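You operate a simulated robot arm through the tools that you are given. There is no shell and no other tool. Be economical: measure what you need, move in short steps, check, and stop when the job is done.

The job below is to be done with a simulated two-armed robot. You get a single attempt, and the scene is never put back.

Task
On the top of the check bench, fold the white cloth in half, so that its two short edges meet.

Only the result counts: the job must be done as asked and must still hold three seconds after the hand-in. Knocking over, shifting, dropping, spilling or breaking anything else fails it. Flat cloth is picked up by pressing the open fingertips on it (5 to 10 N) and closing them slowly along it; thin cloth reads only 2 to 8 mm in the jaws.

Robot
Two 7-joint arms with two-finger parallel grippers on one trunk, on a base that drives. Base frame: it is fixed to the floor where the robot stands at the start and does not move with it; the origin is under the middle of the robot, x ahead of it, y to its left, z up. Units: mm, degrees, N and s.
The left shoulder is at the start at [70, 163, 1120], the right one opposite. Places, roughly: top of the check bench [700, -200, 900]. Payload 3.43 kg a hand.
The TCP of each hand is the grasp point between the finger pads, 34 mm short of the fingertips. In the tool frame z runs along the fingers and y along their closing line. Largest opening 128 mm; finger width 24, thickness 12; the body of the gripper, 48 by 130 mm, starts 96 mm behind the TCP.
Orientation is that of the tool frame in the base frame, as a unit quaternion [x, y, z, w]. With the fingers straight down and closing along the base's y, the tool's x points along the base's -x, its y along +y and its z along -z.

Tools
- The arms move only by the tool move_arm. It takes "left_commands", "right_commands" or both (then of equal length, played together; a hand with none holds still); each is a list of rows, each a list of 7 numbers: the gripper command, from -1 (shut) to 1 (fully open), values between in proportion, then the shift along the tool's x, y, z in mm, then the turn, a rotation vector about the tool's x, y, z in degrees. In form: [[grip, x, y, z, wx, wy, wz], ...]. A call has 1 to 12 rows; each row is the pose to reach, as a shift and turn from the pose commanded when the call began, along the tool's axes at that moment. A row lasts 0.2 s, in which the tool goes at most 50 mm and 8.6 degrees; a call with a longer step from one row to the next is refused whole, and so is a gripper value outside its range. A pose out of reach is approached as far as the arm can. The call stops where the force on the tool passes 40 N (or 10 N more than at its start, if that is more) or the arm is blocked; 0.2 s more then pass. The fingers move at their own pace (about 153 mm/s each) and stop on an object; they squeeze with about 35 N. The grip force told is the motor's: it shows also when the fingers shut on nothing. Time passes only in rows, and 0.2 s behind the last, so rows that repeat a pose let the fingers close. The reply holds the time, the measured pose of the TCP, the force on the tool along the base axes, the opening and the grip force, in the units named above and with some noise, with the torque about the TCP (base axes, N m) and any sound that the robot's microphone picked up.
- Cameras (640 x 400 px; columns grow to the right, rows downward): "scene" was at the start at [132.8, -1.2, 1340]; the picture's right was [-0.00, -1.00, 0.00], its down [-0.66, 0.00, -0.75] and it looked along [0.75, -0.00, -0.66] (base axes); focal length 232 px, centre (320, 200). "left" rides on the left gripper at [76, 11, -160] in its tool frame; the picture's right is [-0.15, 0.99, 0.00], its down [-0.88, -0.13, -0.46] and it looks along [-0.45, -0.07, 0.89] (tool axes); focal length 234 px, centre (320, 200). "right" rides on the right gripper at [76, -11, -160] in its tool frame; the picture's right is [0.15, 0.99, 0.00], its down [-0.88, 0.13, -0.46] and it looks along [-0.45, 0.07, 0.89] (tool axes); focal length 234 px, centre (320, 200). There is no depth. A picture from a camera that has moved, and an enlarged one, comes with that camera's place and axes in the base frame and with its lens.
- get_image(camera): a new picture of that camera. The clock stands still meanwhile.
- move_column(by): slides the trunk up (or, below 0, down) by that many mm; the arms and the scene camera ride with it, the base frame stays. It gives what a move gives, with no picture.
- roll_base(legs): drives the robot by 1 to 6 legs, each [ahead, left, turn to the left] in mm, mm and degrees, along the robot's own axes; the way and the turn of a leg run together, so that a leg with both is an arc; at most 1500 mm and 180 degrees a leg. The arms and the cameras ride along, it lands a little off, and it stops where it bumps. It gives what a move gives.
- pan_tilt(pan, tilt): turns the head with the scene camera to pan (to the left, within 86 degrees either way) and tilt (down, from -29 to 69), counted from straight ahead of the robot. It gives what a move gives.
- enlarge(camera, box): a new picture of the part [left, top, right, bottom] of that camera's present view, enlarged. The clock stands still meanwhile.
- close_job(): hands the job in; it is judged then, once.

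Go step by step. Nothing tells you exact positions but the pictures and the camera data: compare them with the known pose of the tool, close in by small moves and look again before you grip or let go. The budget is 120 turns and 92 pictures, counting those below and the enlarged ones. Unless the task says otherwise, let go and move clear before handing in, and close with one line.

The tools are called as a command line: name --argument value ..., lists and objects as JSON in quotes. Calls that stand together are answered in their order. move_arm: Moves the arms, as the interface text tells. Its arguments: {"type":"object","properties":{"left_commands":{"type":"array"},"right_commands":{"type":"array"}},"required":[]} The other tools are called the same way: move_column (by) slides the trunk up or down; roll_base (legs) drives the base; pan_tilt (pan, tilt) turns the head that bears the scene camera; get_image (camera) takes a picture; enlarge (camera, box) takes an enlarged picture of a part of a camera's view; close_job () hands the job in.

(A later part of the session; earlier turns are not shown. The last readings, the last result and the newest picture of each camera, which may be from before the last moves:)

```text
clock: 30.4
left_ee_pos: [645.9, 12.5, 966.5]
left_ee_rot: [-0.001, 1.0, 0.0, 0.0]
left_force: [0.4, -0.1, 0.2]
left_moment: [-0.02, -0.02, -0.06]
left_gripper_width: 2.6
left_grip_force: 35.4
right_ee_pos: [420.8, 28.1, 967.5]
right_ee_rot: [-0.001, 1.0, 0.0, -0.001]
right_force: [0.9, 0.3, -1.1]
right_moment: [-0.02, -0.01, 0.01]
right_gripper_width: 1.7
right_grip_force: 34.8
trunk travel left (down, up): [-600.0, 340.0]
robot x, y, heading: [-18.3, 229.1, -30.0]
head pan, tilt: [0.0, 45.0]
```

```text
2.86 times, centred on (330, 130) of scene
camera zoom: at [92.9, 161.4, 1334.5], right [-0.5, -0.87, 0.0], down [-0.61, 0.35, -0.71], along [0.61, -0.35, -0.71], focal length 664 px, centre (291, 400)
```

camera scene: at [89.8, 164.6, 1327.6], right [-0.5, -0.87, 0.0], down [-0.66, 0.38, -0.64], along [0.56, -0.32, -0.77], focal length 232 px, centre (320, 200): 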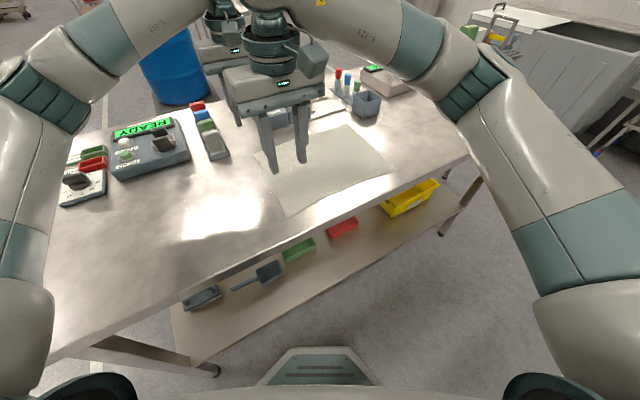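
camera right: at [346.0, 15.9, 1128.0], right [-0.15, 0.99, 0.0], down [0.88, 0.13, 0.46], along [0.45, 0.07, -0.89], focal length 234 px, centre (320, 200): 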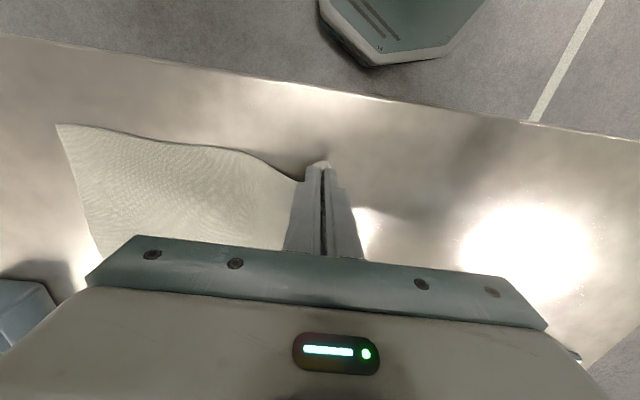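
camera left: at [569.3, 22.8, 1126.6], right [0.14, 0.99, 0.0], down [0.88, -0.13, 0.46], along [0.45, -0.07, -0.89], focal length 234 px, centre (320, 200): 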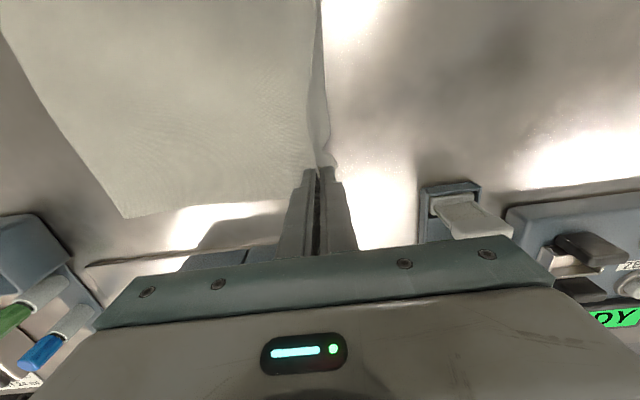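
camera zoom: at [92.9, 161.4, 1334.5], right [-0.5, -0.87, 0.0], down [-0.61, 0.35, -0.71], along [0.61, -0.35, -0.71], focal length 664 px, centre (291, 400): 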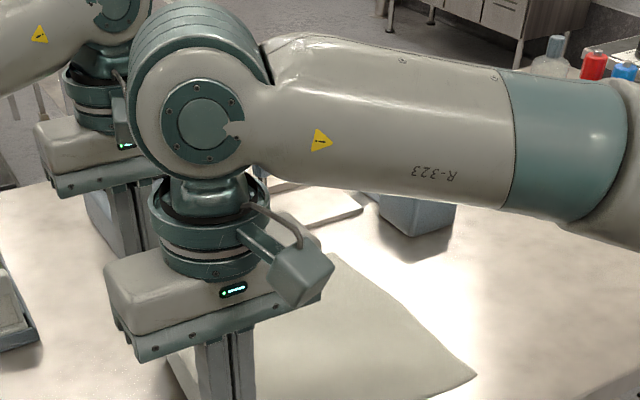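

The right short edge now lies at about y=-240, from (421) to (682) in x, so the fold line is near y≈-77. I'll raise the held edge along an arc, let the base carry it 100 mm over to the right (keeping both arms in reach), then lower it with the hands tilted.

move_arm --left_commands '[[-1, -4, -8, -12, 0, 0, 0], [-1, -8, -18, -26, 0, 0, 0], [-1, -14, -28, -38, 0, 0, 0], [-1, -19, -38, -48, 0, 0, 0]]' --right_commands '[[-1, -4, -12, -12, 0, 0, 0], [-1, -8, -26, -26, 0, 0, 0], [-1, -11, -40, -38, 0, 0, 0], [-1, -15, -54, -48, 0, 0, 0]]'

roll_base --legs '[[50, -86.6, 0]]'

get_image --camera "scene"

get_image --camera "left"

get_image --camera "right"

```text
clock: 31.4
left_ee_pos: [665.8, -26.6, 1016.2]
left_ee_rot: [-0.001, 1.0, 0.0, 0.001]
left_force: [-0.2, 0.3, -0.3]
left_moment: [0.02, 0.05, -0.04]
left_gripper_width: 2.2
left_grip_force: 34.8
right_ee_pos: [436.5, -26.5, 1015.5]
right_ee_rot: [-0.001, 1.0, 0.0, 0.0]
right_force: [0.8, 0.1, -1.0]
right_moment: [-0.03, -0.05, -0.01]
right_gripper_width: 1.6
right_grip_force: 35.5
trunk travel left (down, up): [-600.0, 340.0]
robot x, y, heading: [-19.7, 225.5, -30.3]
head pan, tilt: [0.0, 45.0]
```

```text
clock: 32.5
left_ee_pos: [666.7, -125.3, 1015.5]
left_ee_rot: [-0.001, 1.0, 0.0, 0.0]
left_force: [-0.3, -0.4, -0.4]
left_moment: [0.01, -0.02, -0.02]
left_gripper_width: 2.4
left_grip_force: 34.6
right_ee_pos: [437.8, -124.3, 1016.1]
right_ee_rot: [0.0, 1.0, 0.0, 0.0]
right_force: [0.7, -0.1, -0.1]
right_moment: [0.03, 0.01, 0.05]
right_gripper_width: 1.5
right_grip_force: 35.0
trunk travel left (down, up): [-600.0, 340.0]
robot x, y, heading: [-18.4, 130.6, -29.8]
head pan, tilt: [0.0, 45.0]
```

```text
61 pictures are left
camera scene: at [93.5, 61.5, 1334.6], right [-0.5, -0.87, 0.0], down [-0.61, 0.35, -0.71], along [0.61, -0.35, -0.71], focal length 232 px, centre (320, 200)
```

scene: 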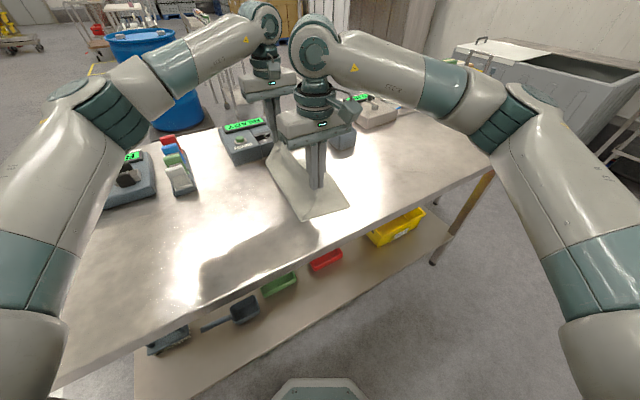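

```text
60 pictures are left
camera left: at [589.8, -115.0, 1174.4], right [0.14, 0.99, 0.0], down [0.88, -0.13, 0.46], along [0.45, -0.07, -0.89], focal length 234 px, centre (320, 200)
```

left: 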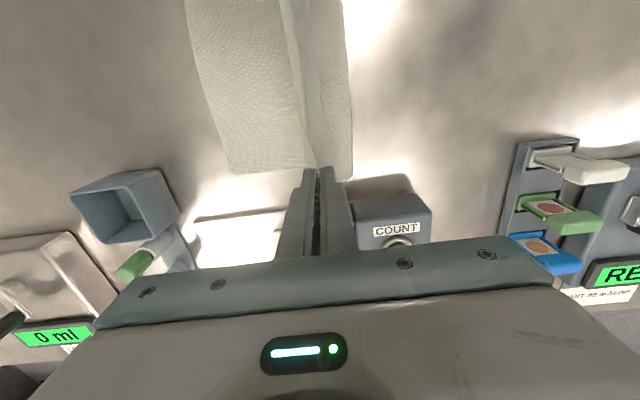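

```text
59 pictures are left
camera right: at [362.6, -137.5, 1175.7], right [-0.15, 0.99, 0.0], down [0.88, 0.13, 0.46], along [0.45, 0.07, -0.89], focal length 234 px, centre (320, 200)
```

right: 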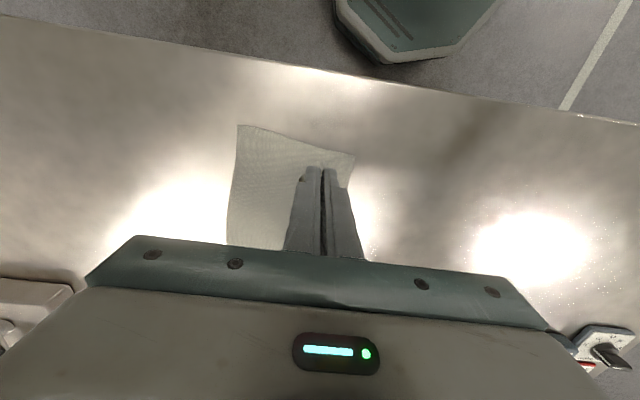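

The edge is over the fold; the lower short edge is at about (426, -227) near and (680, -247) far. I'll lower along the arc while tilting the hand bodies toward -y by 35 degrees, ending about 22 mm above the bench.

move_arm --left_commands '[[-1, 0, -12, 2.7, -6, 0, 0], [-1, 0, -26, 9, -12, 0, 0], [-1, 0, -39, 18, -18, 0, 0], [-1, 0, -52.5, 29.5, -24, 0, 0], [-1, 0, -65, 43, -30, 0, 0], [-1, 0, -75, 58.5, -35, 0, 0], [-1, 0, -82, 72.5, -35, 0, 0]]' --right_commands '[[-1, -1, -5, 4.7, -6, 0, 0], [-1, -2, -15, 11.5, -12, 0, 0], [-1, -3, -26, 21.5, -18, 0, 0], [-1, -4, -38.5, 33.5, -24, 0, 0], [-1, -5, -50, 46, -30, 0, 0], [-1, -6, -59, 60.5, -35, 0, 0], [-1, -6, -65, 72.5, -35, 0, 0]]'

get_image --camera "left"

get_image --camera "right"

enlarge --camera "scene" --box '[230, 60, 450, 220]'

```text
clock: 34.1
left_ee_pos: [610.9, -175.4, 963.3]
left_ee_rot: [-0.002, 0.954, 0.301, -0.001]
left_force: [0.2, -0.3, -0.1]
left_moment: [-0.08, 0.03, 0.04]
left_gripper_width: 2.0
left_grip_force: 34.6
left hand out of reach, approached as far as the arm can: row 5, 6, 7
right_ee_pos: [444.8, -188.4, 943.2]
right_ee_rot: [-0.002, 0.954, 0.301, -0.001]
right_force: [0.7, 0.0, 0.2]
right_moment: [-0.06, 0.03, 0.05]
right_gripper_width: 1.3
right_grip_force: 34.8
trunk travel left (down, up): [-600.0, 340.0]
robot x, y, heading: [-20.5, 130.2, -29.9]
head pan, tilt: [0.0, 45.0]
```

```text
58 pictures are left
camera left: at [534.9, -259.0, 1099.2], right [0.15, 0.81, 0.57], down [0.88, -0.37, 0.3], along [0.45, 0.46, -0.77], focal length 234 px, centre (320, 200)
```

left: 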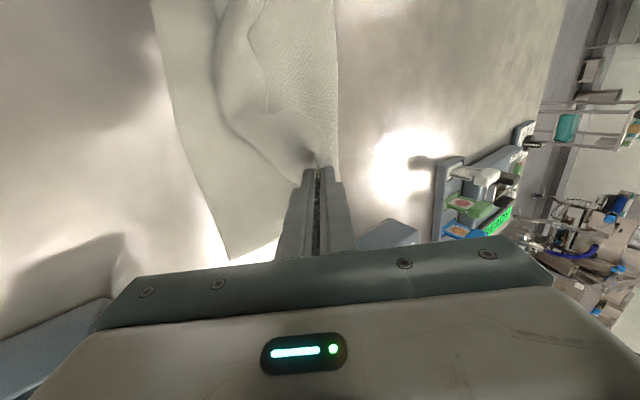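

```text
57 pictures are left
camera right: at [370.1, -290.9, 1067.9], right [-0.15, 0.81, 0.57], down [0.88, -0.15, 0.45], along [0.45, 0.57, -0.69], focal length 234 px, centre (320, 200)
```

right: 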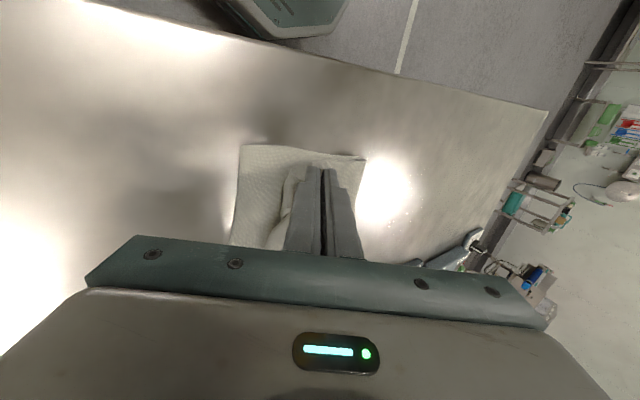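

```text
2.50 times, centred on (340, 140) of scene
camera zoom: at [94.6, 63.5, 1334.5], right [-0.5, -0.87, 0.0], down [-0.61, 0.35, -0.71], along [0.61, -0.35, -0.71], focal length 581 px, centre (270, 350)
```

zoom: 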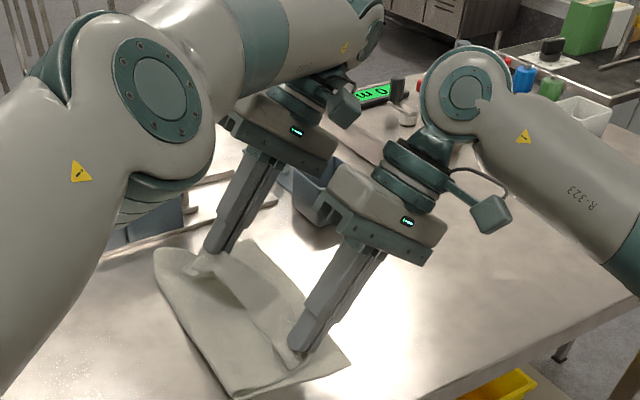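

The left hand could not reach with that much tilt and swung back to x≈611, though the cloth is still held and only wrinkled. I'll reduce the left hand's tilt to 15 degrees so that it can reach its proper place.

move_arm --left_commands '[[-1, 0, 1.5, -0.1, 4, 0, 0], [-1, 0, 3, -0.2, 8, 0, 0], [-1, 0, 4.6, -0.4, 12, 0, 0], [-1, 0, 6.2, -0.5, 16, 0, 0], [-1, 0, 7.8, -0.6, 20, 0, 0], [-1, 0, 7.8, -0.6, 20, 0, 0]]'

get_image --camera "left"

enlarge --camera "scene" --box '[230, 60, 450, 220]'

```text
clock: 35.5
left_ee_pos: [610.8, -171.8, 967.5]
left_ee_rot: [-0.001, 0.992, 0.13, -0.001]
left_force: [-0.5, -1.1, 0.3]
left_moment: [0.04, 0.01, 0.03]
left_gripper_width: 2.3
left_grip_force: 35.3
right_ee_pos: [443.8, -190.3, 943.6]
right_ee_rot: [-0.001, 0.954, 0.301, -0.001]
right_force: [0.3, -0.8, -0.1]
right_moment: [-0.03, -0.01, -0.01]
right_gripper_width: 1.7
right_grip_force: 35.6
trunk travel left (down, up): [-600.0, 340.0]
robot x, y, heading: [-18.8, 128.4, -30.0]
head pan, tilt: [0.0, 45.0]
```

```text
55 pictures are left
camera left: at [534.5, -202.8, 1124.1], right [0.14, 0.96, 0.25], down [0.88, -0.24, 0.41], along [0.45, 0.17, -0.88], focal length 234 px, centre (320, 200)
```

left: 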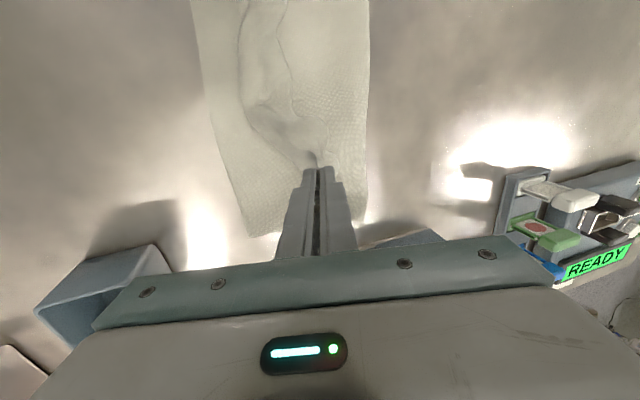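

```text
2.50 times, centred on (340, 140) of scene
camera zoom: at [93.2, 61.2, 1334.5], right [-0.5, -0.87, 0.0], down [-0.61, 0.35, -0.71], along [0.61, -0.35, -0.71], focal length 581 px, centre (270, 350)
```

zoom: 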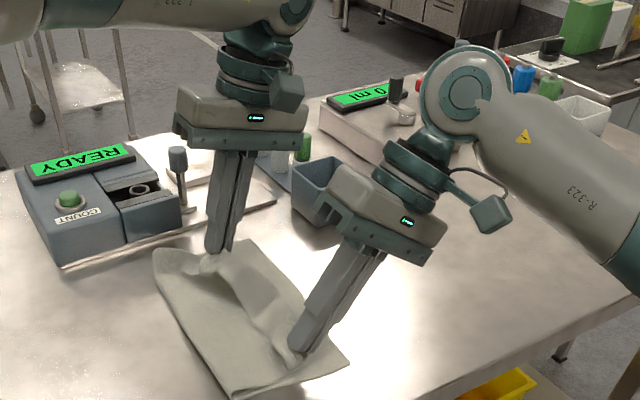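

The left hand is at (611, -172) with 15 degrees tilt. The lower corner is still at about (684, -245), so I'll bring the left hand out to x≈666, y≈-201.

move_arm --left_commands '[[-1, -11, -4, -2, 0, 0, 0], [-1, -22, -10, -2, 0, 0, 0], [-1, -33, -17, 0, 0, 0, 0], [-1, -44, -25, 5, 0, 0, 0], [-1, -54, -33, 11, 0, 0, 0]]'

get_image --camera "left"

enlarge --camera "scene" --box '[230, 60, 450, 220]'

```text
clock: 36.7
left_ee_pos: [665.4, -201.7, 948.0]
left_ee_rot: [0.0, 0.991, 0.13, 0.0]
left_force: [-0.1, -0.1, -0.3]
left_moment: [0.03, 0.03, -0.01]
left_gripper_width: 2.0
left_grip_force: 35.6
right_ee_pos: [444.1, -191.0, 942.6]
right_ee_rot: [-0.002, 0.954, 0.3, -0.001]
right_force: [0.5, 0.2, -0.2]
right_moment: [-0.02, 0.01, -0.02]
right_gripper_width: 1.5
right_grip_force: 34.9
trunk travel left (down, up): [-600.0, 340.0]
robot x, y, heading: [-20.0, 128.3, -29.8]
head pan, tilt: [0.0, 45.0]
```

```text
53 pictures are left
camera left: at [588.8, -231.4, 1104.9], right [0.14, 0.96, 0.26], down [0.88, -0.24, 0.41], along [0.45, 0.17, -0.88], focal length 234 px, centre (320, 200)
```

left: 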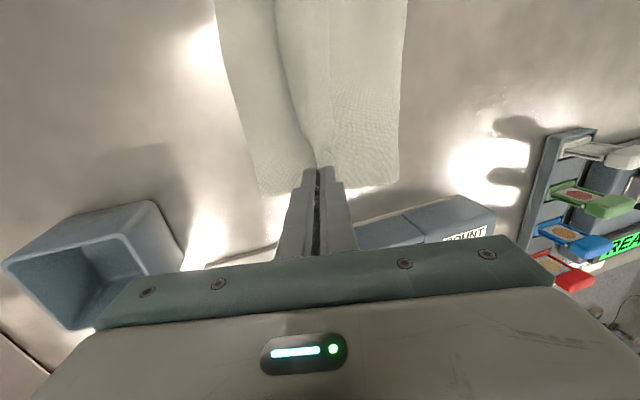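

```text
2.50 times, centred on (340, 140) of scene
camera zoom: at [93.5, 61.1, 1334.5], right [-0.5, -0.87, 0.0], down [-0.61, 0.35, -0.71], along [0.61, -0.35, -0.71], focal length 581 px, centre (270, 350)
```

zoom: 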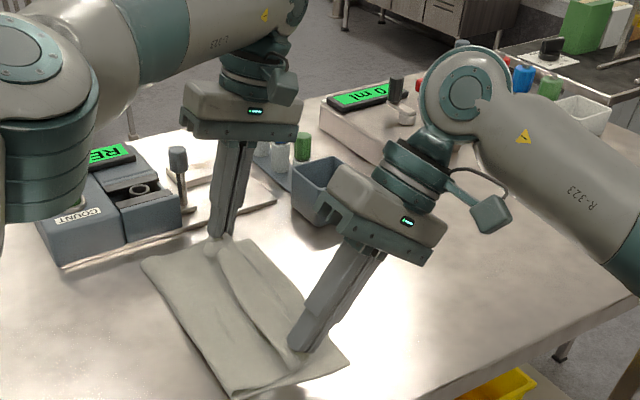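

Both hands are now well placed above the stack, with the top layer lying smoothly. I'll lower both to just above the cloth.

move_arm --left_commands '[[-1, 0, -3, 8.5, 0, 0, 0], [-1, 0, -6, 17, 0, 0, 0], [-1, 0, -8, 22, 0, 0, 0], [-1, 0, -8.9, 25, 0, 0, 0]]' --right_commands '[[-1, 0, -6, 5.6, 0, 0, 0], [-1, 0, -12, 11.2, 0, 0, 0], [-1, 0, -15, 14, 0, 0, 0], [-1, 0, -18, 16.8, 0, 0, 0]]'

get_image --camera "left"

get_image --camera "right"

enlarge --camera "scene" --box '[250, 110, 380, 210]'

```text
clock: 37.7
left_ee_pos: [664.2, -202.9, 921.1]
left_ee_rot: [-0.001, 0.991, 0.131, 0.0]
left_force: [-0.2, -0.5, 0.1]
left_moment: [0.01, -0.03, -0.01]
left_gripper_width: 2.4
left_grip_force: 34.9
right_ee_pos: [443.5, -194.0, 919.2]
right_ee_rot: [-0.001, 0.954, 0.3, -0.001]
right_force: [-0.1, 0.9, 1.4]
right_moment: [-0.02, -0.05, 0.0]
right_gripper_width: 1.9
right_grip_force: 35.3
trunk travel left (down, up): [-600.0, 340.0]
robot x, y, heading: [-16.2, 131.4, -29.7]
head pan, tilt: [0.0, 45.0]
```

```text
51 pictures are left
camera left: at [588.2, -233.1, 1078.4], right [0.14, 0.96, 0.26], down [0.88, -0.24, 0.41], along [0.45, 0.17, -0.88], focal length 234 px, centre (320, 200)
```

left: 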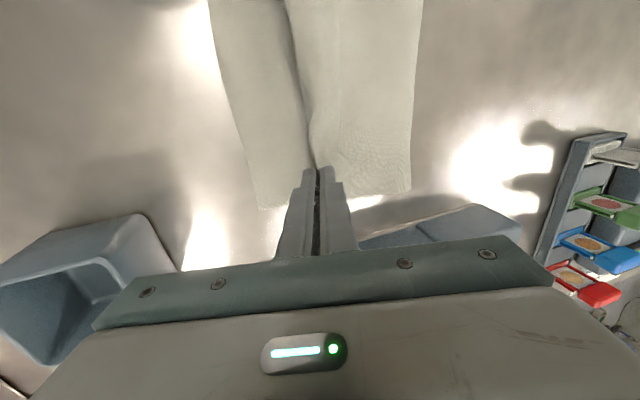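

```text
50 pictures are left
camera right: at [369.1, -296.7, 1043.9], right [-0.15, 0.81, 0.57], down [0.88, -0.15, 0.45], along [0.45, 0.57, -0.69], focal length 234 px, centre (320, 200)
```

right: 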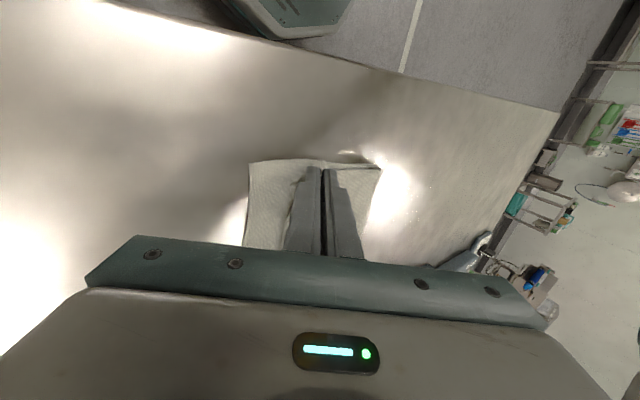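

```text
4.00 times, centred on (315, 160) of scene
camera zoom: at [93.3, 61.9, 1334.6], right [-0.5, -0.87, 0.0], down [-0.61, 0.35, -0.71], along [0.61, -0.35, -0.71], focal length 930 px, centre (340, 360)
```

zoom: 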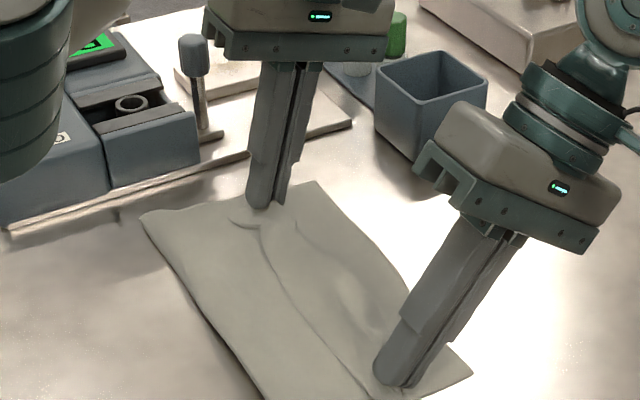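

Both hands hold the edge just above the lower layer. I'll open a little and draw back along the fingers, then look at the hem.

move_arm --left_commands '[[-0.8, 0, 0, 0, 0, 0, 0], [-0.6, 0, 0, 0, 0, 0, 0], [-0.6, 0, 0, 0, 0, 0, 0], [-0.6, 0, -4, -15, 0, 0, 0], [-0.6, 0, -8, -40, 0, 0, 0], [-0.6, 0, -8, -75, 0, 0, 0]]' --right_commands '[[-0.8, 0, 0, 0, 0, 0, 0], [-0.6, 0, 0, 0, 0, 0, 0], [-0.6, 0, 0, 0, 0, 0, 0], [-0.6, 0, 0, -15, 0, 0, 0], [-0.6, 0, 0, -40, 0, 0, 0], [-0.6, 0, 0, -75, 0, 0, 0]]'

get_image --camera "left"

get_image --camera "right"

enlarge --camera "scene" --box '[250, 110, 380, 210]'

```text
clock: 39.1
left_ee_pos: [657.2, -215.5, 970.7]
left_ee_rot: [-0.002, 0.991, 0.131, -0.002]
left_force: [0.5, 0.6, 1.0]
left_moment: [-0.04, 0.0, -0.01]
left_gripper_width: 25.7
left_grip_force: 0.0
left hand out of reach, approached as far as the arm can: row 5, 6
right_ee_pos: [444.9, -236.7, 982.0]
right_ee_rot: [-0.001, 0.954, 0.3, -0.001]
right_force: [1.2, -0.5, -0.7]
right_moment: [0.0, 0.03, 0.02]
right_gripper_width: 25.6
right_grip_force: 0.0
trunk travel left (down, up): [-600.0, 340.0]
robot x, y, heading: [-21.4, 128.8, -30.0]
head pan, tilt: [0.0, 45.0]
```

```text
48 pictures are left
camera left: at [581.7, -247.5, 1127.2], right [0.14, 0.96, 0.26], down [0.88, -0.24, 0.41], along [0.45, 0.17, -0.88], focal length 234 px, centre (320, 200)
```

left: 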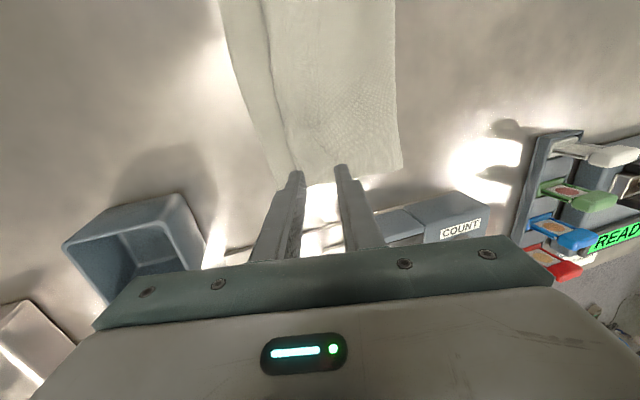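

```text
47 pictures are left
camera right: at [370.0, -339.0, 1105.8], right [-0.15, 0.81, 0.57], down [0.88, -0.15, 0.45], along [0.45, 0.57, -0.69], focal length 234 px, centre (320, 200)
```

right: 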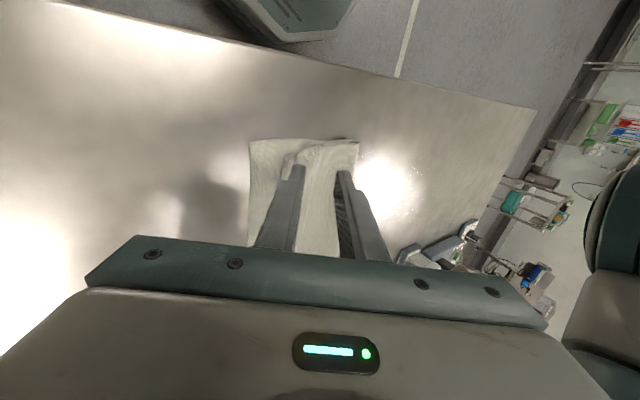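

```text
4.00 times, centred on (315, 160) of scene
camera zoom: at [94.2, 62.9, 1334.4], right [-0.5, -0.87, 0.0], down [-0.61, 0.35, -0.71], along [0.61, -0.35, -0.71], focal length 930 px, centre (340, 360)
```

zoom: 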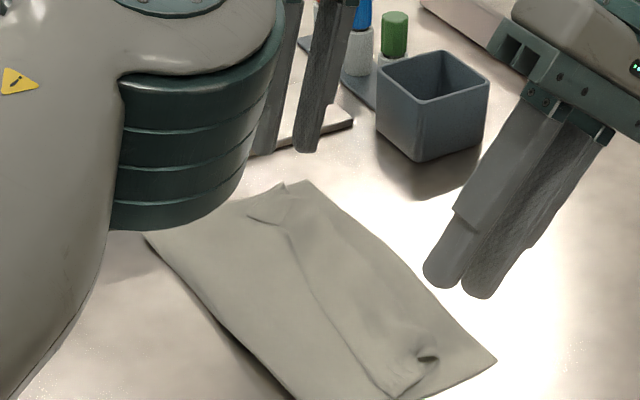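

The edge is released. I'll raise and untilt the hands and move the left one aside to get a clear look at the hem.

move_arm --left_commands '[[-0.6, 5, 12, -20, 4, 0, 0], [-0.6, 10, 30, -40, 8, 0, 0], [-0.6, 20, 60, -50, 12, 0, 0], [-0.6, 30, 90, -50, 15, 0, 0], [-0.6, 40, 120, -50, 15, 0, 0]]' --right_commands '[[-0.6, 0, 0, -20, 7, 0, 0], [-0.6, 0, 0, -40, 14, 0, 0], [-0.6, 0, 0, -60, 21, 0, 0], [-0.6, 0, 0, -75, 28, 0, 0], [-0.6, 0, 0, -85, 35, 0, 0]]'

enlarge --camera "scene" --box '[240, 100, 400, 220]'

get_image --camera "right"

```text
clock: 40.3
left_ee_pos: [673.4, -239.7, 1062.8]
left_ee_rot: [-0.001, 1.0, 0.0, -0.001]
left_force: [0.0, 0.1, -0.1]
left_moment: [-0.03, 0.01, 0.03]
left_gripper_width: 25.9
left_grip_force: 0.0
left hand out of reach, approached as far as the arm can: row 1, 2, 3, 4, 5
right_ee_pos: [443.8, -286.0, 1050.9]
right_ee_rot: [-0.001, 1.0, 0.0, -0.001]
right_force: [0.5, -0.4, -0.6]
right_moment: [-0.04, 0.01, 0.03]
right_gripper_width: 25.7
right_grip_force: 0.1
trunk travel left (down, up): [-600.0, 340.0]
robot x, y, heading: [-19.9, 129.0, -30.0]
head pan, tilt: [0.0, 45.0]
```

```text
3.33 times, centred on (320, 160) of scene
camera zoom: at [93.1, 62.7, 1334.6], right [-0.5, -0.87, 0.0], down [-0.61, 0.35, -0.71], along [0.61, -0.35, -0.71], focal length 774 px, centre (320, 333)
```

zoom: 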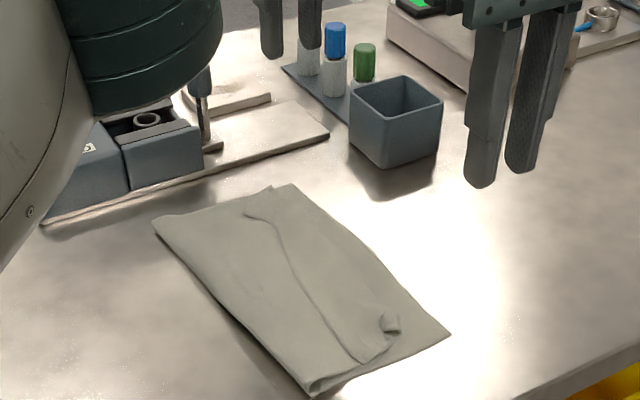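

```text
44 pictures are left
camera right: at [369.1, -297.9, 1210.6], right [-0.15, 0.99, 0.0], down [0.88, 0.13, 0.46], along [0.45, 0.07, -0.89], focal length 234 px, centre (320, 200)
```

right: 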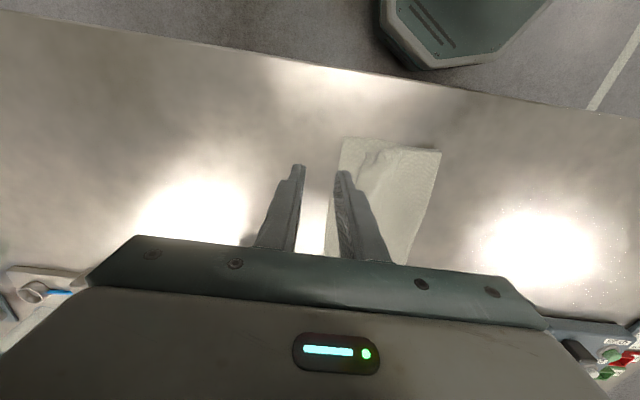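

The cloth is folded over, but the top layer's end is turned back as a hem: its free edge is on top at y≈-171 to -181, and the crest is near the lower edge. I'll try unrolling the hem by pressing closed fingertips on it and wiping toward -y, starting at the near end with the right hand.

move_arm --right_commands '[[-1, -6, 30, 25, 0, 0, 0], [-1, -12, 60, 50, 0, 0, 0], [-1, -18, 98, 75, 0, 0, 0], [-1, -18, 98, 105, 0, 0, 0], [-1, -18, 98, 120, 0, 0, 0], [-1, -18, 98, 126, 0, 0, 0], [-1, -18, 98, 129, 0, 0, 0]]'

get_image --camera "right"

enlarge --camera "scene" --box '[240, 100, 400, 220]'

```text
clock: 41.9
left_ee_pos: [672.4, -240.0, 1062.1]
left_ee_rot: [-0.001, 1.0, 0.0, -0.001]
left_force: [-0.5, -0.4, 0.9]
left_moment: [-0.02, 0.01, 0.04]
left_gripper_width: 25.8
left_grip_force: 0.0
right_ee_pos: [460.5, -189.8, 921.5]
right_ee_rot: [0.0, 1.0, 0.0, 0.0]
right_force: [-0.5, 0.3, -0.1]
right_moment: [-0.04, 0.01, -0.01]
right_gripper_width: 0.0
right_grip_force: 32.8
trunk travel left (down, up): [-600.0, 340.0]
robot x, y, heading: [-19.8, 128.3, -30.1]
head pan, tilt: [0.0, 45.0]
```

```text
43 pictures are left
camera right: at [386.9, -201.5, 1081.3], right [-0.15, 0.99, 0.0], down [0.88, 0.13, 0.46], along [0.45, 0.07, -0.89], focal length 234 px, centre (320, 200)
```

right: 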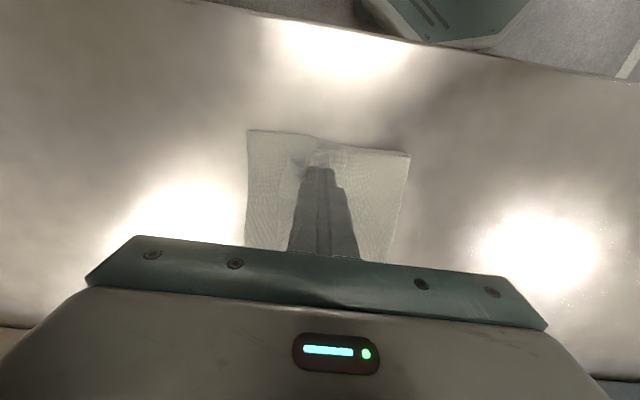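

```text
3.33 times, centred on (320, 160) of scene
camera zoom: at [93.5, 61.7, 1334.5], right [-0.5, -0.87, 0.0], down [-0.61, 0.35, -0.71], along [0.61, -0.35, -0.71], focal length 774 px, centre (320, 333)
```

zoom: 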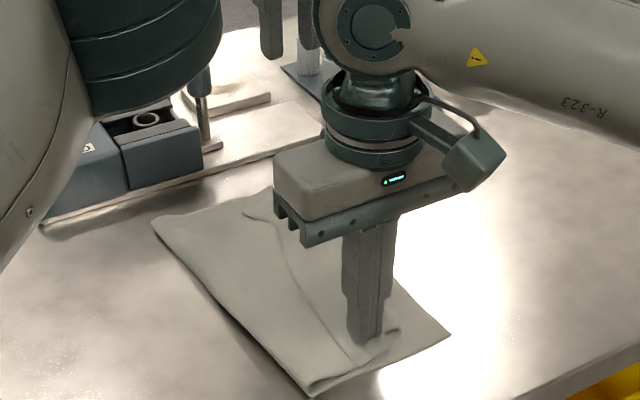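

enlarge --camera "right" --box '[220, 100, 440, 240]'

```text
2.86 times, centred on (330, 170) of right
camera zoom: at [386.9, -201.5, 1081.3], right [-0.15, 0.99, 0.0], down [0.88, 0.13, 0.46], along [0.45, 0.07, -0.89], focal length 669 px, centre (291, 286)
```

zoom: 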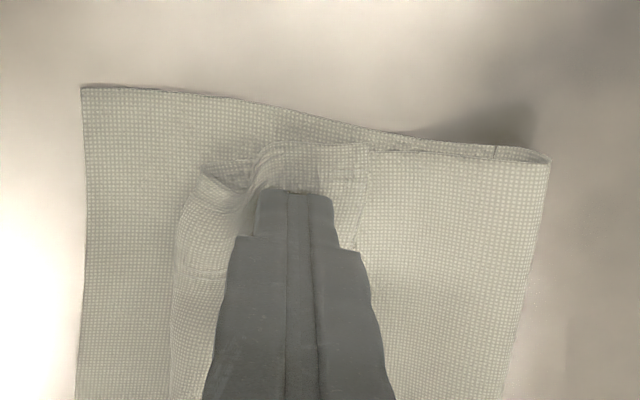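

Now it's clear: the hem runs from its crest at y≈-224 to its free edge at y≈-167, and my fingertip is over the middle of it. I'll press down lightly.

move_arm --right_commands '[[-1, 0, 0, 1.5, 0, 0, 0], [-1, 0, 0, 3, 0, 0, 0], [-1, 0, 0, 4.5, 0, 0, 0], [-1, 0, 0, 5, 0, 0, 0]]'

```text
clock: 42.9
left_ee_pos: [673.4, -240.4, 1062.1]
left_ee_rot: [-0.001, 1.0, 0.0, -0.001]
left_force: [0.1, 0.5, 0.1]
left_moment: [0.03, 0.02, -0.02]
left_gripper_width: 25.8
left_grip_force: 0.0
right_ee_pos: [462.2, -188.3, 917.7]
right_ee_rot: [-0.001, 1.0, 0.0, 0.001]
right_force: [0.3, -1.5, 8.5]
right_moment: [0.0, 0.06, 0.02]
right_gripper_width: 0.1
right_grip_force: 33.4
trunk travel left (down, up): [-600.0, 340.0]
robot x, y, heading: [-18.6, 127.9, -29.5]
head pan, tilt: [0.0, 45.0]
```

Contact with 8.5 N. I'll wipe 50 mm toward -y.

move_arm --right_commands '[[-1, 0, -8, 0, 0, 0, 0], [-1, 0, -16, 0, 0, 0, 0], [-1, 0, -24, 0, 0, 0, 0], [-1, 0, -32, 0, 0, 0, 0], [-1, 0, -40, 0, 0, 0, 0], [-1, 0, -48, 0, 0, 0, 0]]'

enlarge --camera "right" --box '[220, 100, 440, 240]'

```text
clock: 44.3
left_ee_pos: [671.8, -240.0, 1062.7]
left_ee_rot: [0.0, 1.0, 0.0, 0.0]
left_force: [1.4, 0.9, -0.4]
left_moment: [0.01, 0.02, 0.01]
left_gripper_width: 25.8
left_grip_force: 0.1
right_ee_pos: [460.4, -237.2, 915.3]
right_ee_rot: [-0.001, 1.0, 0.0, 0.001]
right_force: [-0.1, 4.0, 14.9]
right_moment: [0.11, 0.14, -0.01]
right_gripper_width: 0.0
right_grip_force: 32.8
trunk travel left (down, up): [-600.0, 340.0]
robot x, y, heading: [-16.4, 128.7, -29.7]
head pan, tilt: [0.0, 45.0]
```

```text
2.86 times, centred on (330, 170) of right
camera zoom: at [386.0, -248.3, 1076.9], right [-0.15, 0.99, 0.0], down [0.88, 0.13, 0.46], along [0.45, 0.07, -0.89], focal length 669 px, centre (291, 286)
```

zoom: 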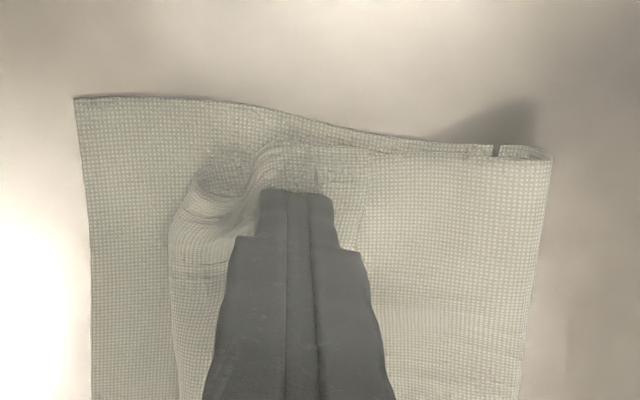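

The whole stack slid along the bench instead, so wiping won't unroll the hem. A better way is to unfold the cloth, pinch it at the middles of its two long sides and lift: it then hangs folded in half by itself and can be laid down without a hem. First I'll free the hands and see how the left arm moves.

move_arm --left_commands '[[-0.3, 5, 10, 0, 0, 0, 0], [-0.3, 15, 25, 0, 0, 0, 0], [-0.3, 30, 50, 0, 0, 0, 0], [-0.3, 45, 75, 0, 0, 0, 0]]' --right_commands '[[-1, 0, 0, -20, 0, 0, 0], [-1, 0, 0, -45, 0, 0, 0], [-0.3, 0, 0, -85, 0, 0, 0], [-0.3, 0, 0, -125, 0, 0, 0]]'

get_image --camera "scene"

get_image --camera "left"

```text
clock: 45.3
left_ee_pos: [677.1, -229.9, 1076.8]
left_ee_rot: [0.0, 1.0, 0.001, -0.001]
left_force: [0.1, 0.8, 0.4]
left_moment: [-0.01, -0.01, -0.01]
left_gripper_width: 44.8
left_grip_force: 0.1
left hand out of reach, approached as far as the arm can: row 1, 2, 3, 4
right_ee_pos: [460.9, -235.3, 1042.4]
right_ee_rot: [-0.001, 1.0, 0.0, 0.0]
right_force: [0.4, 0.7, -0.3]
right_moment: [0.01, -0.02, -0.03]
right_gripper_width: 44.7
right_grip_force: 0.0
trunk travel left (down, up): [-600.0, 340.0]
robot x, y, heading: [-23.1, 131.3, -30.1]
head pan, tilt: [0.0, 45.0]
```

```text
39 pictures are left
camera scene: at [92.8, 62.7, 1334.6], right [-0.5, -0.87, 0.0], down [-0.61, 0.35, -0.71], along [0.61, -0.35, -0.71], focal length 232 px, centre (320, 200)
```

scene: 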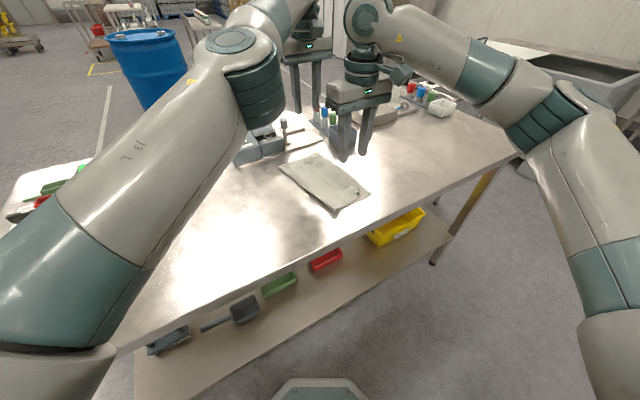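

```text
38 pictures are left
camera left: at [601.5, -219.6, 1234.6], right [0.14, 0.99, 0.0], down [0.88, -0.13, 0.45], along [0.45, -0.07, -0.89], focal length 234 px, centre (320, 200)
```

left: 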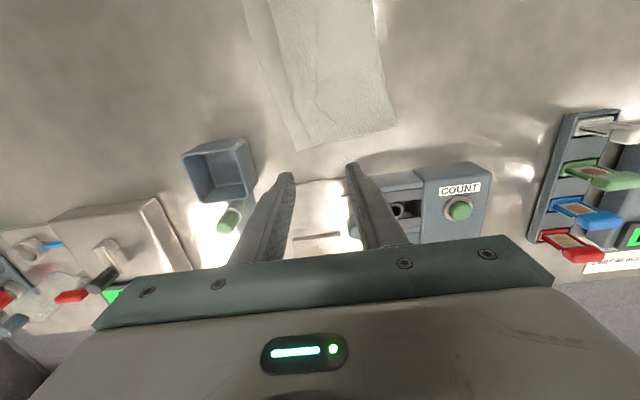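

The left arm is caught near a joint limit. I'll try easing it out by moving up and toward the robot.

move_arm --left_commands '[[-0.3, 20, 0, -20, 0, 0, 0], [-0.3, 40, 0, -45, 0, 0, 0], [-0.3, 65, 10, -70, 0, 0, 0], [-0.3, 90, 30, -80, 0, 0, 0], [-0.3, 115, 60, -80, 0, 0, 0], [-0.3, 140, 90, -80, 0, 0, 0]]'

```text
clock: 46.7
left_ee_pos: [622.8, -235.9, 1173.9]
left_ee_rot: [-0.002, 1.0, 0.0, -0.001]
left_force: [-0.1, -0.7, -0.4]
left_moment: [0.03, -0.01, -0.05]
left_gripper_width: 45.0
left_grip_force: 0.0
left hand out of reach, approached as far as the arm can: row 1, 2, 3, 4, 5, 6
right_ee_pos: [462.3, -236.7, 1040.7]
right_ee_rot: [-0.001, 1.0, 0.0, 0.0]
right_force: [-0.1, 0.6, 0.3]
right_moment: [-0.03, 0.0, 0.0]
right_gripper_width: 44.9
right_grip_force: 0.1
trunk travel left (down, up): [-600.0, 340.0]
robot x, y, heading: [-16.0, 127.0, -30.0]
head pan, tilt: [0.0, 45.0]
```

move_arm --left_commands '[[-0.3, 5, 10, 0, 0, 0, 6], [-0.3, 10, 25, 0, 0, 0, 12], [-0.3, 20, 50, 0, 0, 0, 18], [-0.3, 30, 80, 0, 0, 0, 24], [-0.3, 40, 110, 0, 0, 0, 30], [-0.3, 50, 140, 0, 0, 0, 30]]'

```text
clock: 48.1
left_ee_pos: [605.4, -241.6, 1189.0]
left_ee_rot: [0.258, 0.966, 0.001, -0.001]
left_force: [-0.1, 0.0, 0.6]
left_moment: [-0.05, 0.02, 0.01]
left_gripper_width: 45.1
left_grip_force: 0.1
left hand out of reach, approached as far as the arm can: row 1, 2, 3, 4, 5, 6
right_ee_pos: [461.3, -236.6, 1041.5]
right_ee_rot: [-0.001, 1.0, 0.0, 0.0]
right_force: [-0.1, 0.0, 0.5]
right_moment: [-0.01, 0.02, 0.02]
right_gripper_width: 44.8
right_grip_force: 0.1
trunk travel left (down, up): [-600.0, 340.0]
robot x, y, heading: [-17.6, 129.1, -30.1]
head pan, tilt: [0.0, 45.0]
```

move_arm --left_commands '[[-0.3, 30, 0, 0, 0, 0, 0], [-0.3, 60, 0, 0, 0, 0, 0], [-0.3, 95, 0, 0, 0, 0, 0], [-0.3, 130, 0, 0, 0, 0, 0], [-0.3, 165, 0, 0, 0, 0, 0], [-0.3, 200, 0, 0, 0, 0, 0]]'

get_image --camera "scene"

```text
clock: 49.5
left_ee_pos: [553.1, -274.6, 1207.8]
left_ee_rot: [0.258, 0.966, 0.0, 0.0]
left_force: [-0.1, 0.2, -0.1]
left_moment: [0.01, -0.01, 0.0]
left_gripper_width: 45.1
left_grip_force: 0.0
left hand out of reach, approached as far as the arm can: row 1, 2, 3, 4, 5, 6
right_ee_pos: [461.6, -235.8, 1041.0]
right_ee_rot: [-0.001, 1.0, 0.0, 0.0]
right_force: [0.1, -1.0, -0.6]
right_moment: [0.0, 0.03, -0.01]
right_gripper_width: 44.9
right_grip_force: 0.1
trunk travel left (down, up): [-600.0, 340.0]
robot x, y, heading: [-15.9, 128.2, -29.7]
head pan, tilt: [0.0, 45.0]
```

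```text
37 pictures are left
camera scene: at [93.5, 61.8, 1334.5], right [-0.5, -0.87, 0.0], down [-0.61, 0.35, -0.71], along [0.61, -0.35, -0.71], focal length 232 px, centre (320, 200)
```

scene: 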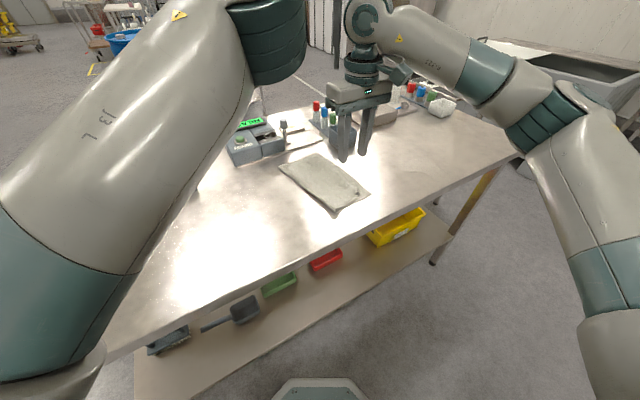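

The left arm stays caught with its elbow turned inward. I'll try a move to its own side with a yaw the other way to free it.

move_arm --left_commands '[[-0.3, -20, 20, -10, 0, 0, 8], [-0.3, -40, 40, -20, 0, 0, 16], [-0.3, -60, 70, -30, 0, 0, 24], [-0.3, -60, 100, -40, 0, 0, 32], [-0.3, -60, 140, -50, 0, 0, 40], [-0.3, -60, 180, -50, 0, 0, 40]]'

```text
clock: 50.9
left_ee_pos: [621.2, -127.7, 1221.5]
left_ee_rot: [0.572, 0.821, -0.001, -0.001]
left_force: [0.4, -0.1, -0.2]
left_moment: [0.05, 0.06, 0.01]
left_gripper_width: 44.7
left_grip_force: 0.1
left hand out of reach, approached as far as the arm can: row 1, 2, 3, 4, 5, 6
right_ee_pos: [465.2, -237.1, 1038.1]
right_ee_rot: [-0.002, 1.0, 0.0, -0.002]
right_force: [1.7, 0.5, 0.5]
right_moment: [0.02, 0.05, 0.0]
right_gripper_width: 44.8
right_grip_force: 0.0
trunk travel left (down, up): [-600.0, 340.0]
robot x, y, heading: [-21.9, 125.6, -29.9]
head pan, tilt: [0.0, 45.0]
```

That freed it some: the left hand is now at (621, -128). I'll continue to its own side.

move_arm --left_commands '[[-0.3, 30, 3, -5, 0, 0, 0], [-0.3, 60, 6, -10, 0, 0, 0], [-0.3, 95, 9, -10, 0, 0, 0], [-0.3, 125, 12, -10, 0, 0, 0], [-0.3, 155, 13, -10, 0, 0, 0]]'

get_image --camera "scene"

```text
clock: 52.1
left_ee_pos: [574.9, 23.1, 1235.5]
left_ee_rot: [0.573, 0.819, 0.0, 0.0]
left_force: [0.1, 0.0, 0.0]
left_moment: [-0.02, 0.01, -0.03]
left_gripper_width: 44.7
left_grip_force: 0.1
right_ee_pos: [461.4, -237.4, 1042.0]
right_ee_rot: [-0.001, 1.0, -0.001, 0.0]
right_force: [1.0, 0.1, 0.2]
right_moment: [-0.04, -0.01, 0.0]
right_gripper_width: 44.7
right_grip_force: 0.0
trunk travel left (down, up): [-600.0, 340.0]
robot x, y, heading: [-14.2, 126.9, -29.8]
head pan, tilt: [0.0, 45.0]
```

```text
36 pictures are left
camera scene: at [93.1, 63.2, 1334.7], right [-0.5, -0.87, 0.0], down [-0.61, 0.35, -0.71], along [0.61, -0.35, -0.71], focal length 232 px, centre (320, 200)
```

scene: 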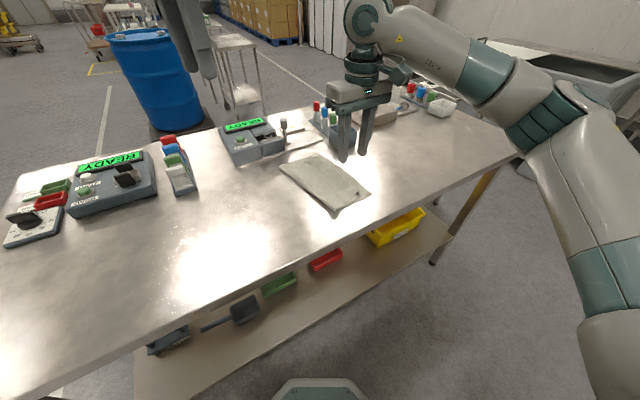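

The left arm is free again and nothing on the bench has moved. I'll shift the base 100 mm to -y so both hands work nearer their middle range, then view the stack from above with the right hand camera.

roll_base --legs '[[50, -86.6, 0]]'

move_arm --left_commands '[[-0.3, -10, 0, 10, 0, 0, -8], [-0.3, -20, 0, 20, 0, 0, -16], [-0.3, -30, 10, 40, 0, 0, -24], [-0.3, -40, 20, 60, 0, 0, -32], [-0.3, -50, 30, 80, 0, 0, -40], [-0.3, -60, 40, 100, 0, 0, -48], [-0.3, -70, 45, 120, 0, 0, -56], [-0.3, -75, 50, 140, 0, 0, -64], [-0.3, -78, 50, 160, 0, 0, -70]]' --right_commands '[[-0.3, 0, 10, 0, 0, 0, 0], [-0.3, 0, 20, 0, 0, 0, 0], [-0.3, 0, 30, 0, 0, 0, 0], [-0.3, 0, 40, 0, 0, 0, 0], [-0.3, 0, 50, 0, 0, 0, 0], [-0.3, 0, 60, 0, 0, 0, 0], [-0.3, 0, 70, 0, 0, 0, 0], [-0.3, 0, 75, 0, 0, 0, 0], [-0.3, 0, 80, 0, 0, 0, 0]]'

get_image --camera "left"

get_image --camera "right"

```text
clock: 53.2
left_ee_pos: [575.4, -75.7, 1234.0]
left_ee_rot: [0.572, 0.82, 0.0, 0.0]
left_force: [0.9, -0.2, -0.4]
left_moment: [0.04, 0.0, 0.0]
left_gripper_width: 44.8
left_grip_force: 0.1
right_ee_pos: [462.3, -334.2, 1040.6]
right_ee_rot: [-0.002, 1.0, 0.0, -0.001]
right_force: [-0.8, 0.6, -0.3]
right_moment: [-0.02, -0.01, 0.03]
right_gripper_width: 44.8
right_grip_force: 0.1
trunk travel left (down, up): [-600.0, 340.0]
robot x, y, heading: [-18.0, 30.7, -30.0]
head pan, tilt: [0.0, 45.0]
```

```text
clock: 55.2
left_ee_pos: [649.6, -132.7, 1074.9]
left_ee_rot: [-0.002, 1.0, 0.0, 0.0]
left_force: [0.8, -0.1, -0.7]
left_moment: [0.02, 0.03, -0.01]
left_gripper_width: 44.7
left_grip_force: 0.2
right_ee_pos: [461.4, -255.6, 1041.1]
right_ee_rot: [-0.002, 1.0, 0.0, 0.0]
right_force: [-0.2, -0.5, -0.4]
right_moment: [0.01, 0.02, 0.0]
right_gripper_width: 44.7
right_grip_force: 0.0
trunk travel left (down, up): [-600.0, 340.0]
robot x, y, heading: [-17.8, 28.6, -29.8]
head pan, tilt: [0.0, 45.0]
```

```text
35 pictures are left
camera left: at [573.7, -121.8, 1233.4], right [0.14, 0.99, 0.0], down [0.88, -0.13, 0.46], along [0.45, -0.07, -0.89], focal length 234 px, centre (320, 200)
```

left: 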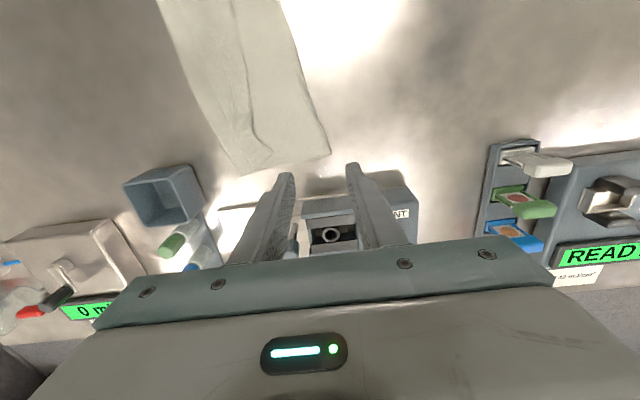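

```text
34 pictures are left
camera right: at [387.4, -267.4, 1201.2], right [-0.15, 0.99, 0.0], down [0.88, 0.13, 0.46], along [0.45, 0.07, -0.89], focal length 234 px, centre (320, 200)
```

right: 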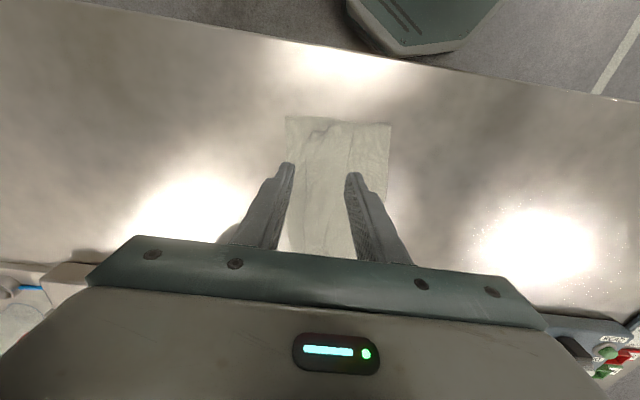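

enlarge --camera "left" --box '[150, 60, 350, 190]'

enlarge --camera "right" --box '[260, 100, 420, 200]'

```text
3.08 times, centred on (250, 125) of left
camera zoom: at [573.7, -121.8, 1233.4], right [0.14, 0.99, 0.0], down [0.88, -0.13, 0.46], along [0.45, -0.07, -0.89], focal length 720 px, centre (535, 431)
```

zoom: 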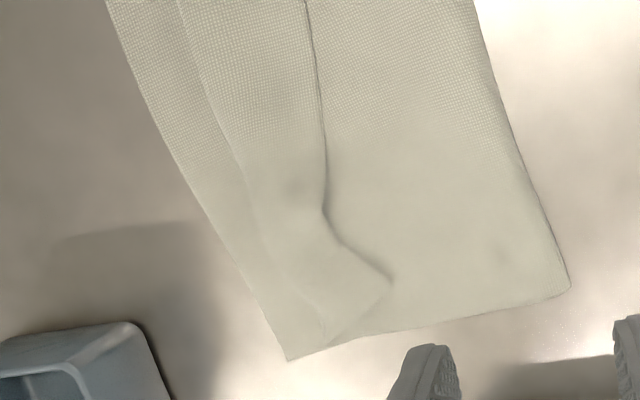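

```text
4.00 times, centred on (340, 150) of right
camera zoom: at [387.4, -267.4, 1201.2], right [-0.15, 0.99, 0.0], down [0.88, 0.13, 0.46], along [0.45, 0.07, -0.89], focal length 937 px, centre (240, 400)
```

zoom: 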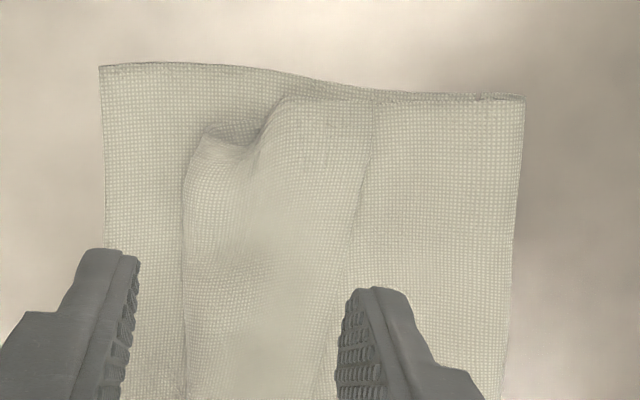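

At the near end a loop of the turned-back hem stands up at about (455, -259), with the hem from y≈-273 to -210. I'll pinch that loop with the right hand lightly, without pressing all the layers, in order to pull the top layer back open.

move_arm --right_commands '[[-0.4, 4, 0, 40, 0, 0, 0], [-0.4, 6, 0, 80, 0, 0, 0], [-0.4, 6, 0, 105, 0, 0, 0], [-0.4, 6, 0, 118, 0, 0, 0], [-0.4, 6, 0, 121, 0, 0, 0]]'

enlarge --camera "right" --box '[220, 100, 440, 240]'

```text
clock: 56.5
left_ee_pos: [649.5, -131.9, 1074.9]
left_ee_rot: [-0.002, 1.0, 0.0, 0.0]
left_force: [-0.1, 0.2, 0.2]
left_moment: [0.01, -0.01, 0.01]
left_gripper_width: 44.7
left_grip_force: 0.1
right_ee_pos: [455.3, -255.5, 920.9]
right_ee_rot: [-0.002, 1.0, -0.001, 0.001]
right_force: [0.3, -0.4, 1.1]
right_moment: [-0.01, -0.01, 0.0]
right_gripper_width: 38.4
right_grip_force: 0.1
trunk travel left (down, up): [-600.0, 340.0]
robot x, y, heading: [-17.6, 33.8, -30.0]
head pan, tilt: [0.0, 45.0]
```

```text
2.86 times, centred on (330, 170) of right
camera zoom: at [380.9, -267.5, 1080.1], right [-0.15, 0.99, 0.0], down [0.88, 0.13, 0.46], along [0.45, 0.07, -0.89], focal length 669 px, centre (291, 286)
```

zoom: 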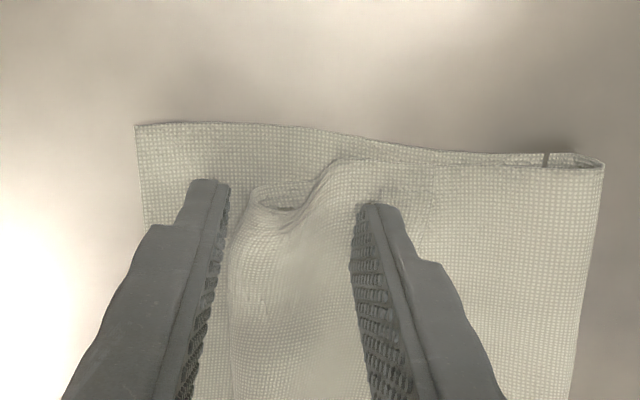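

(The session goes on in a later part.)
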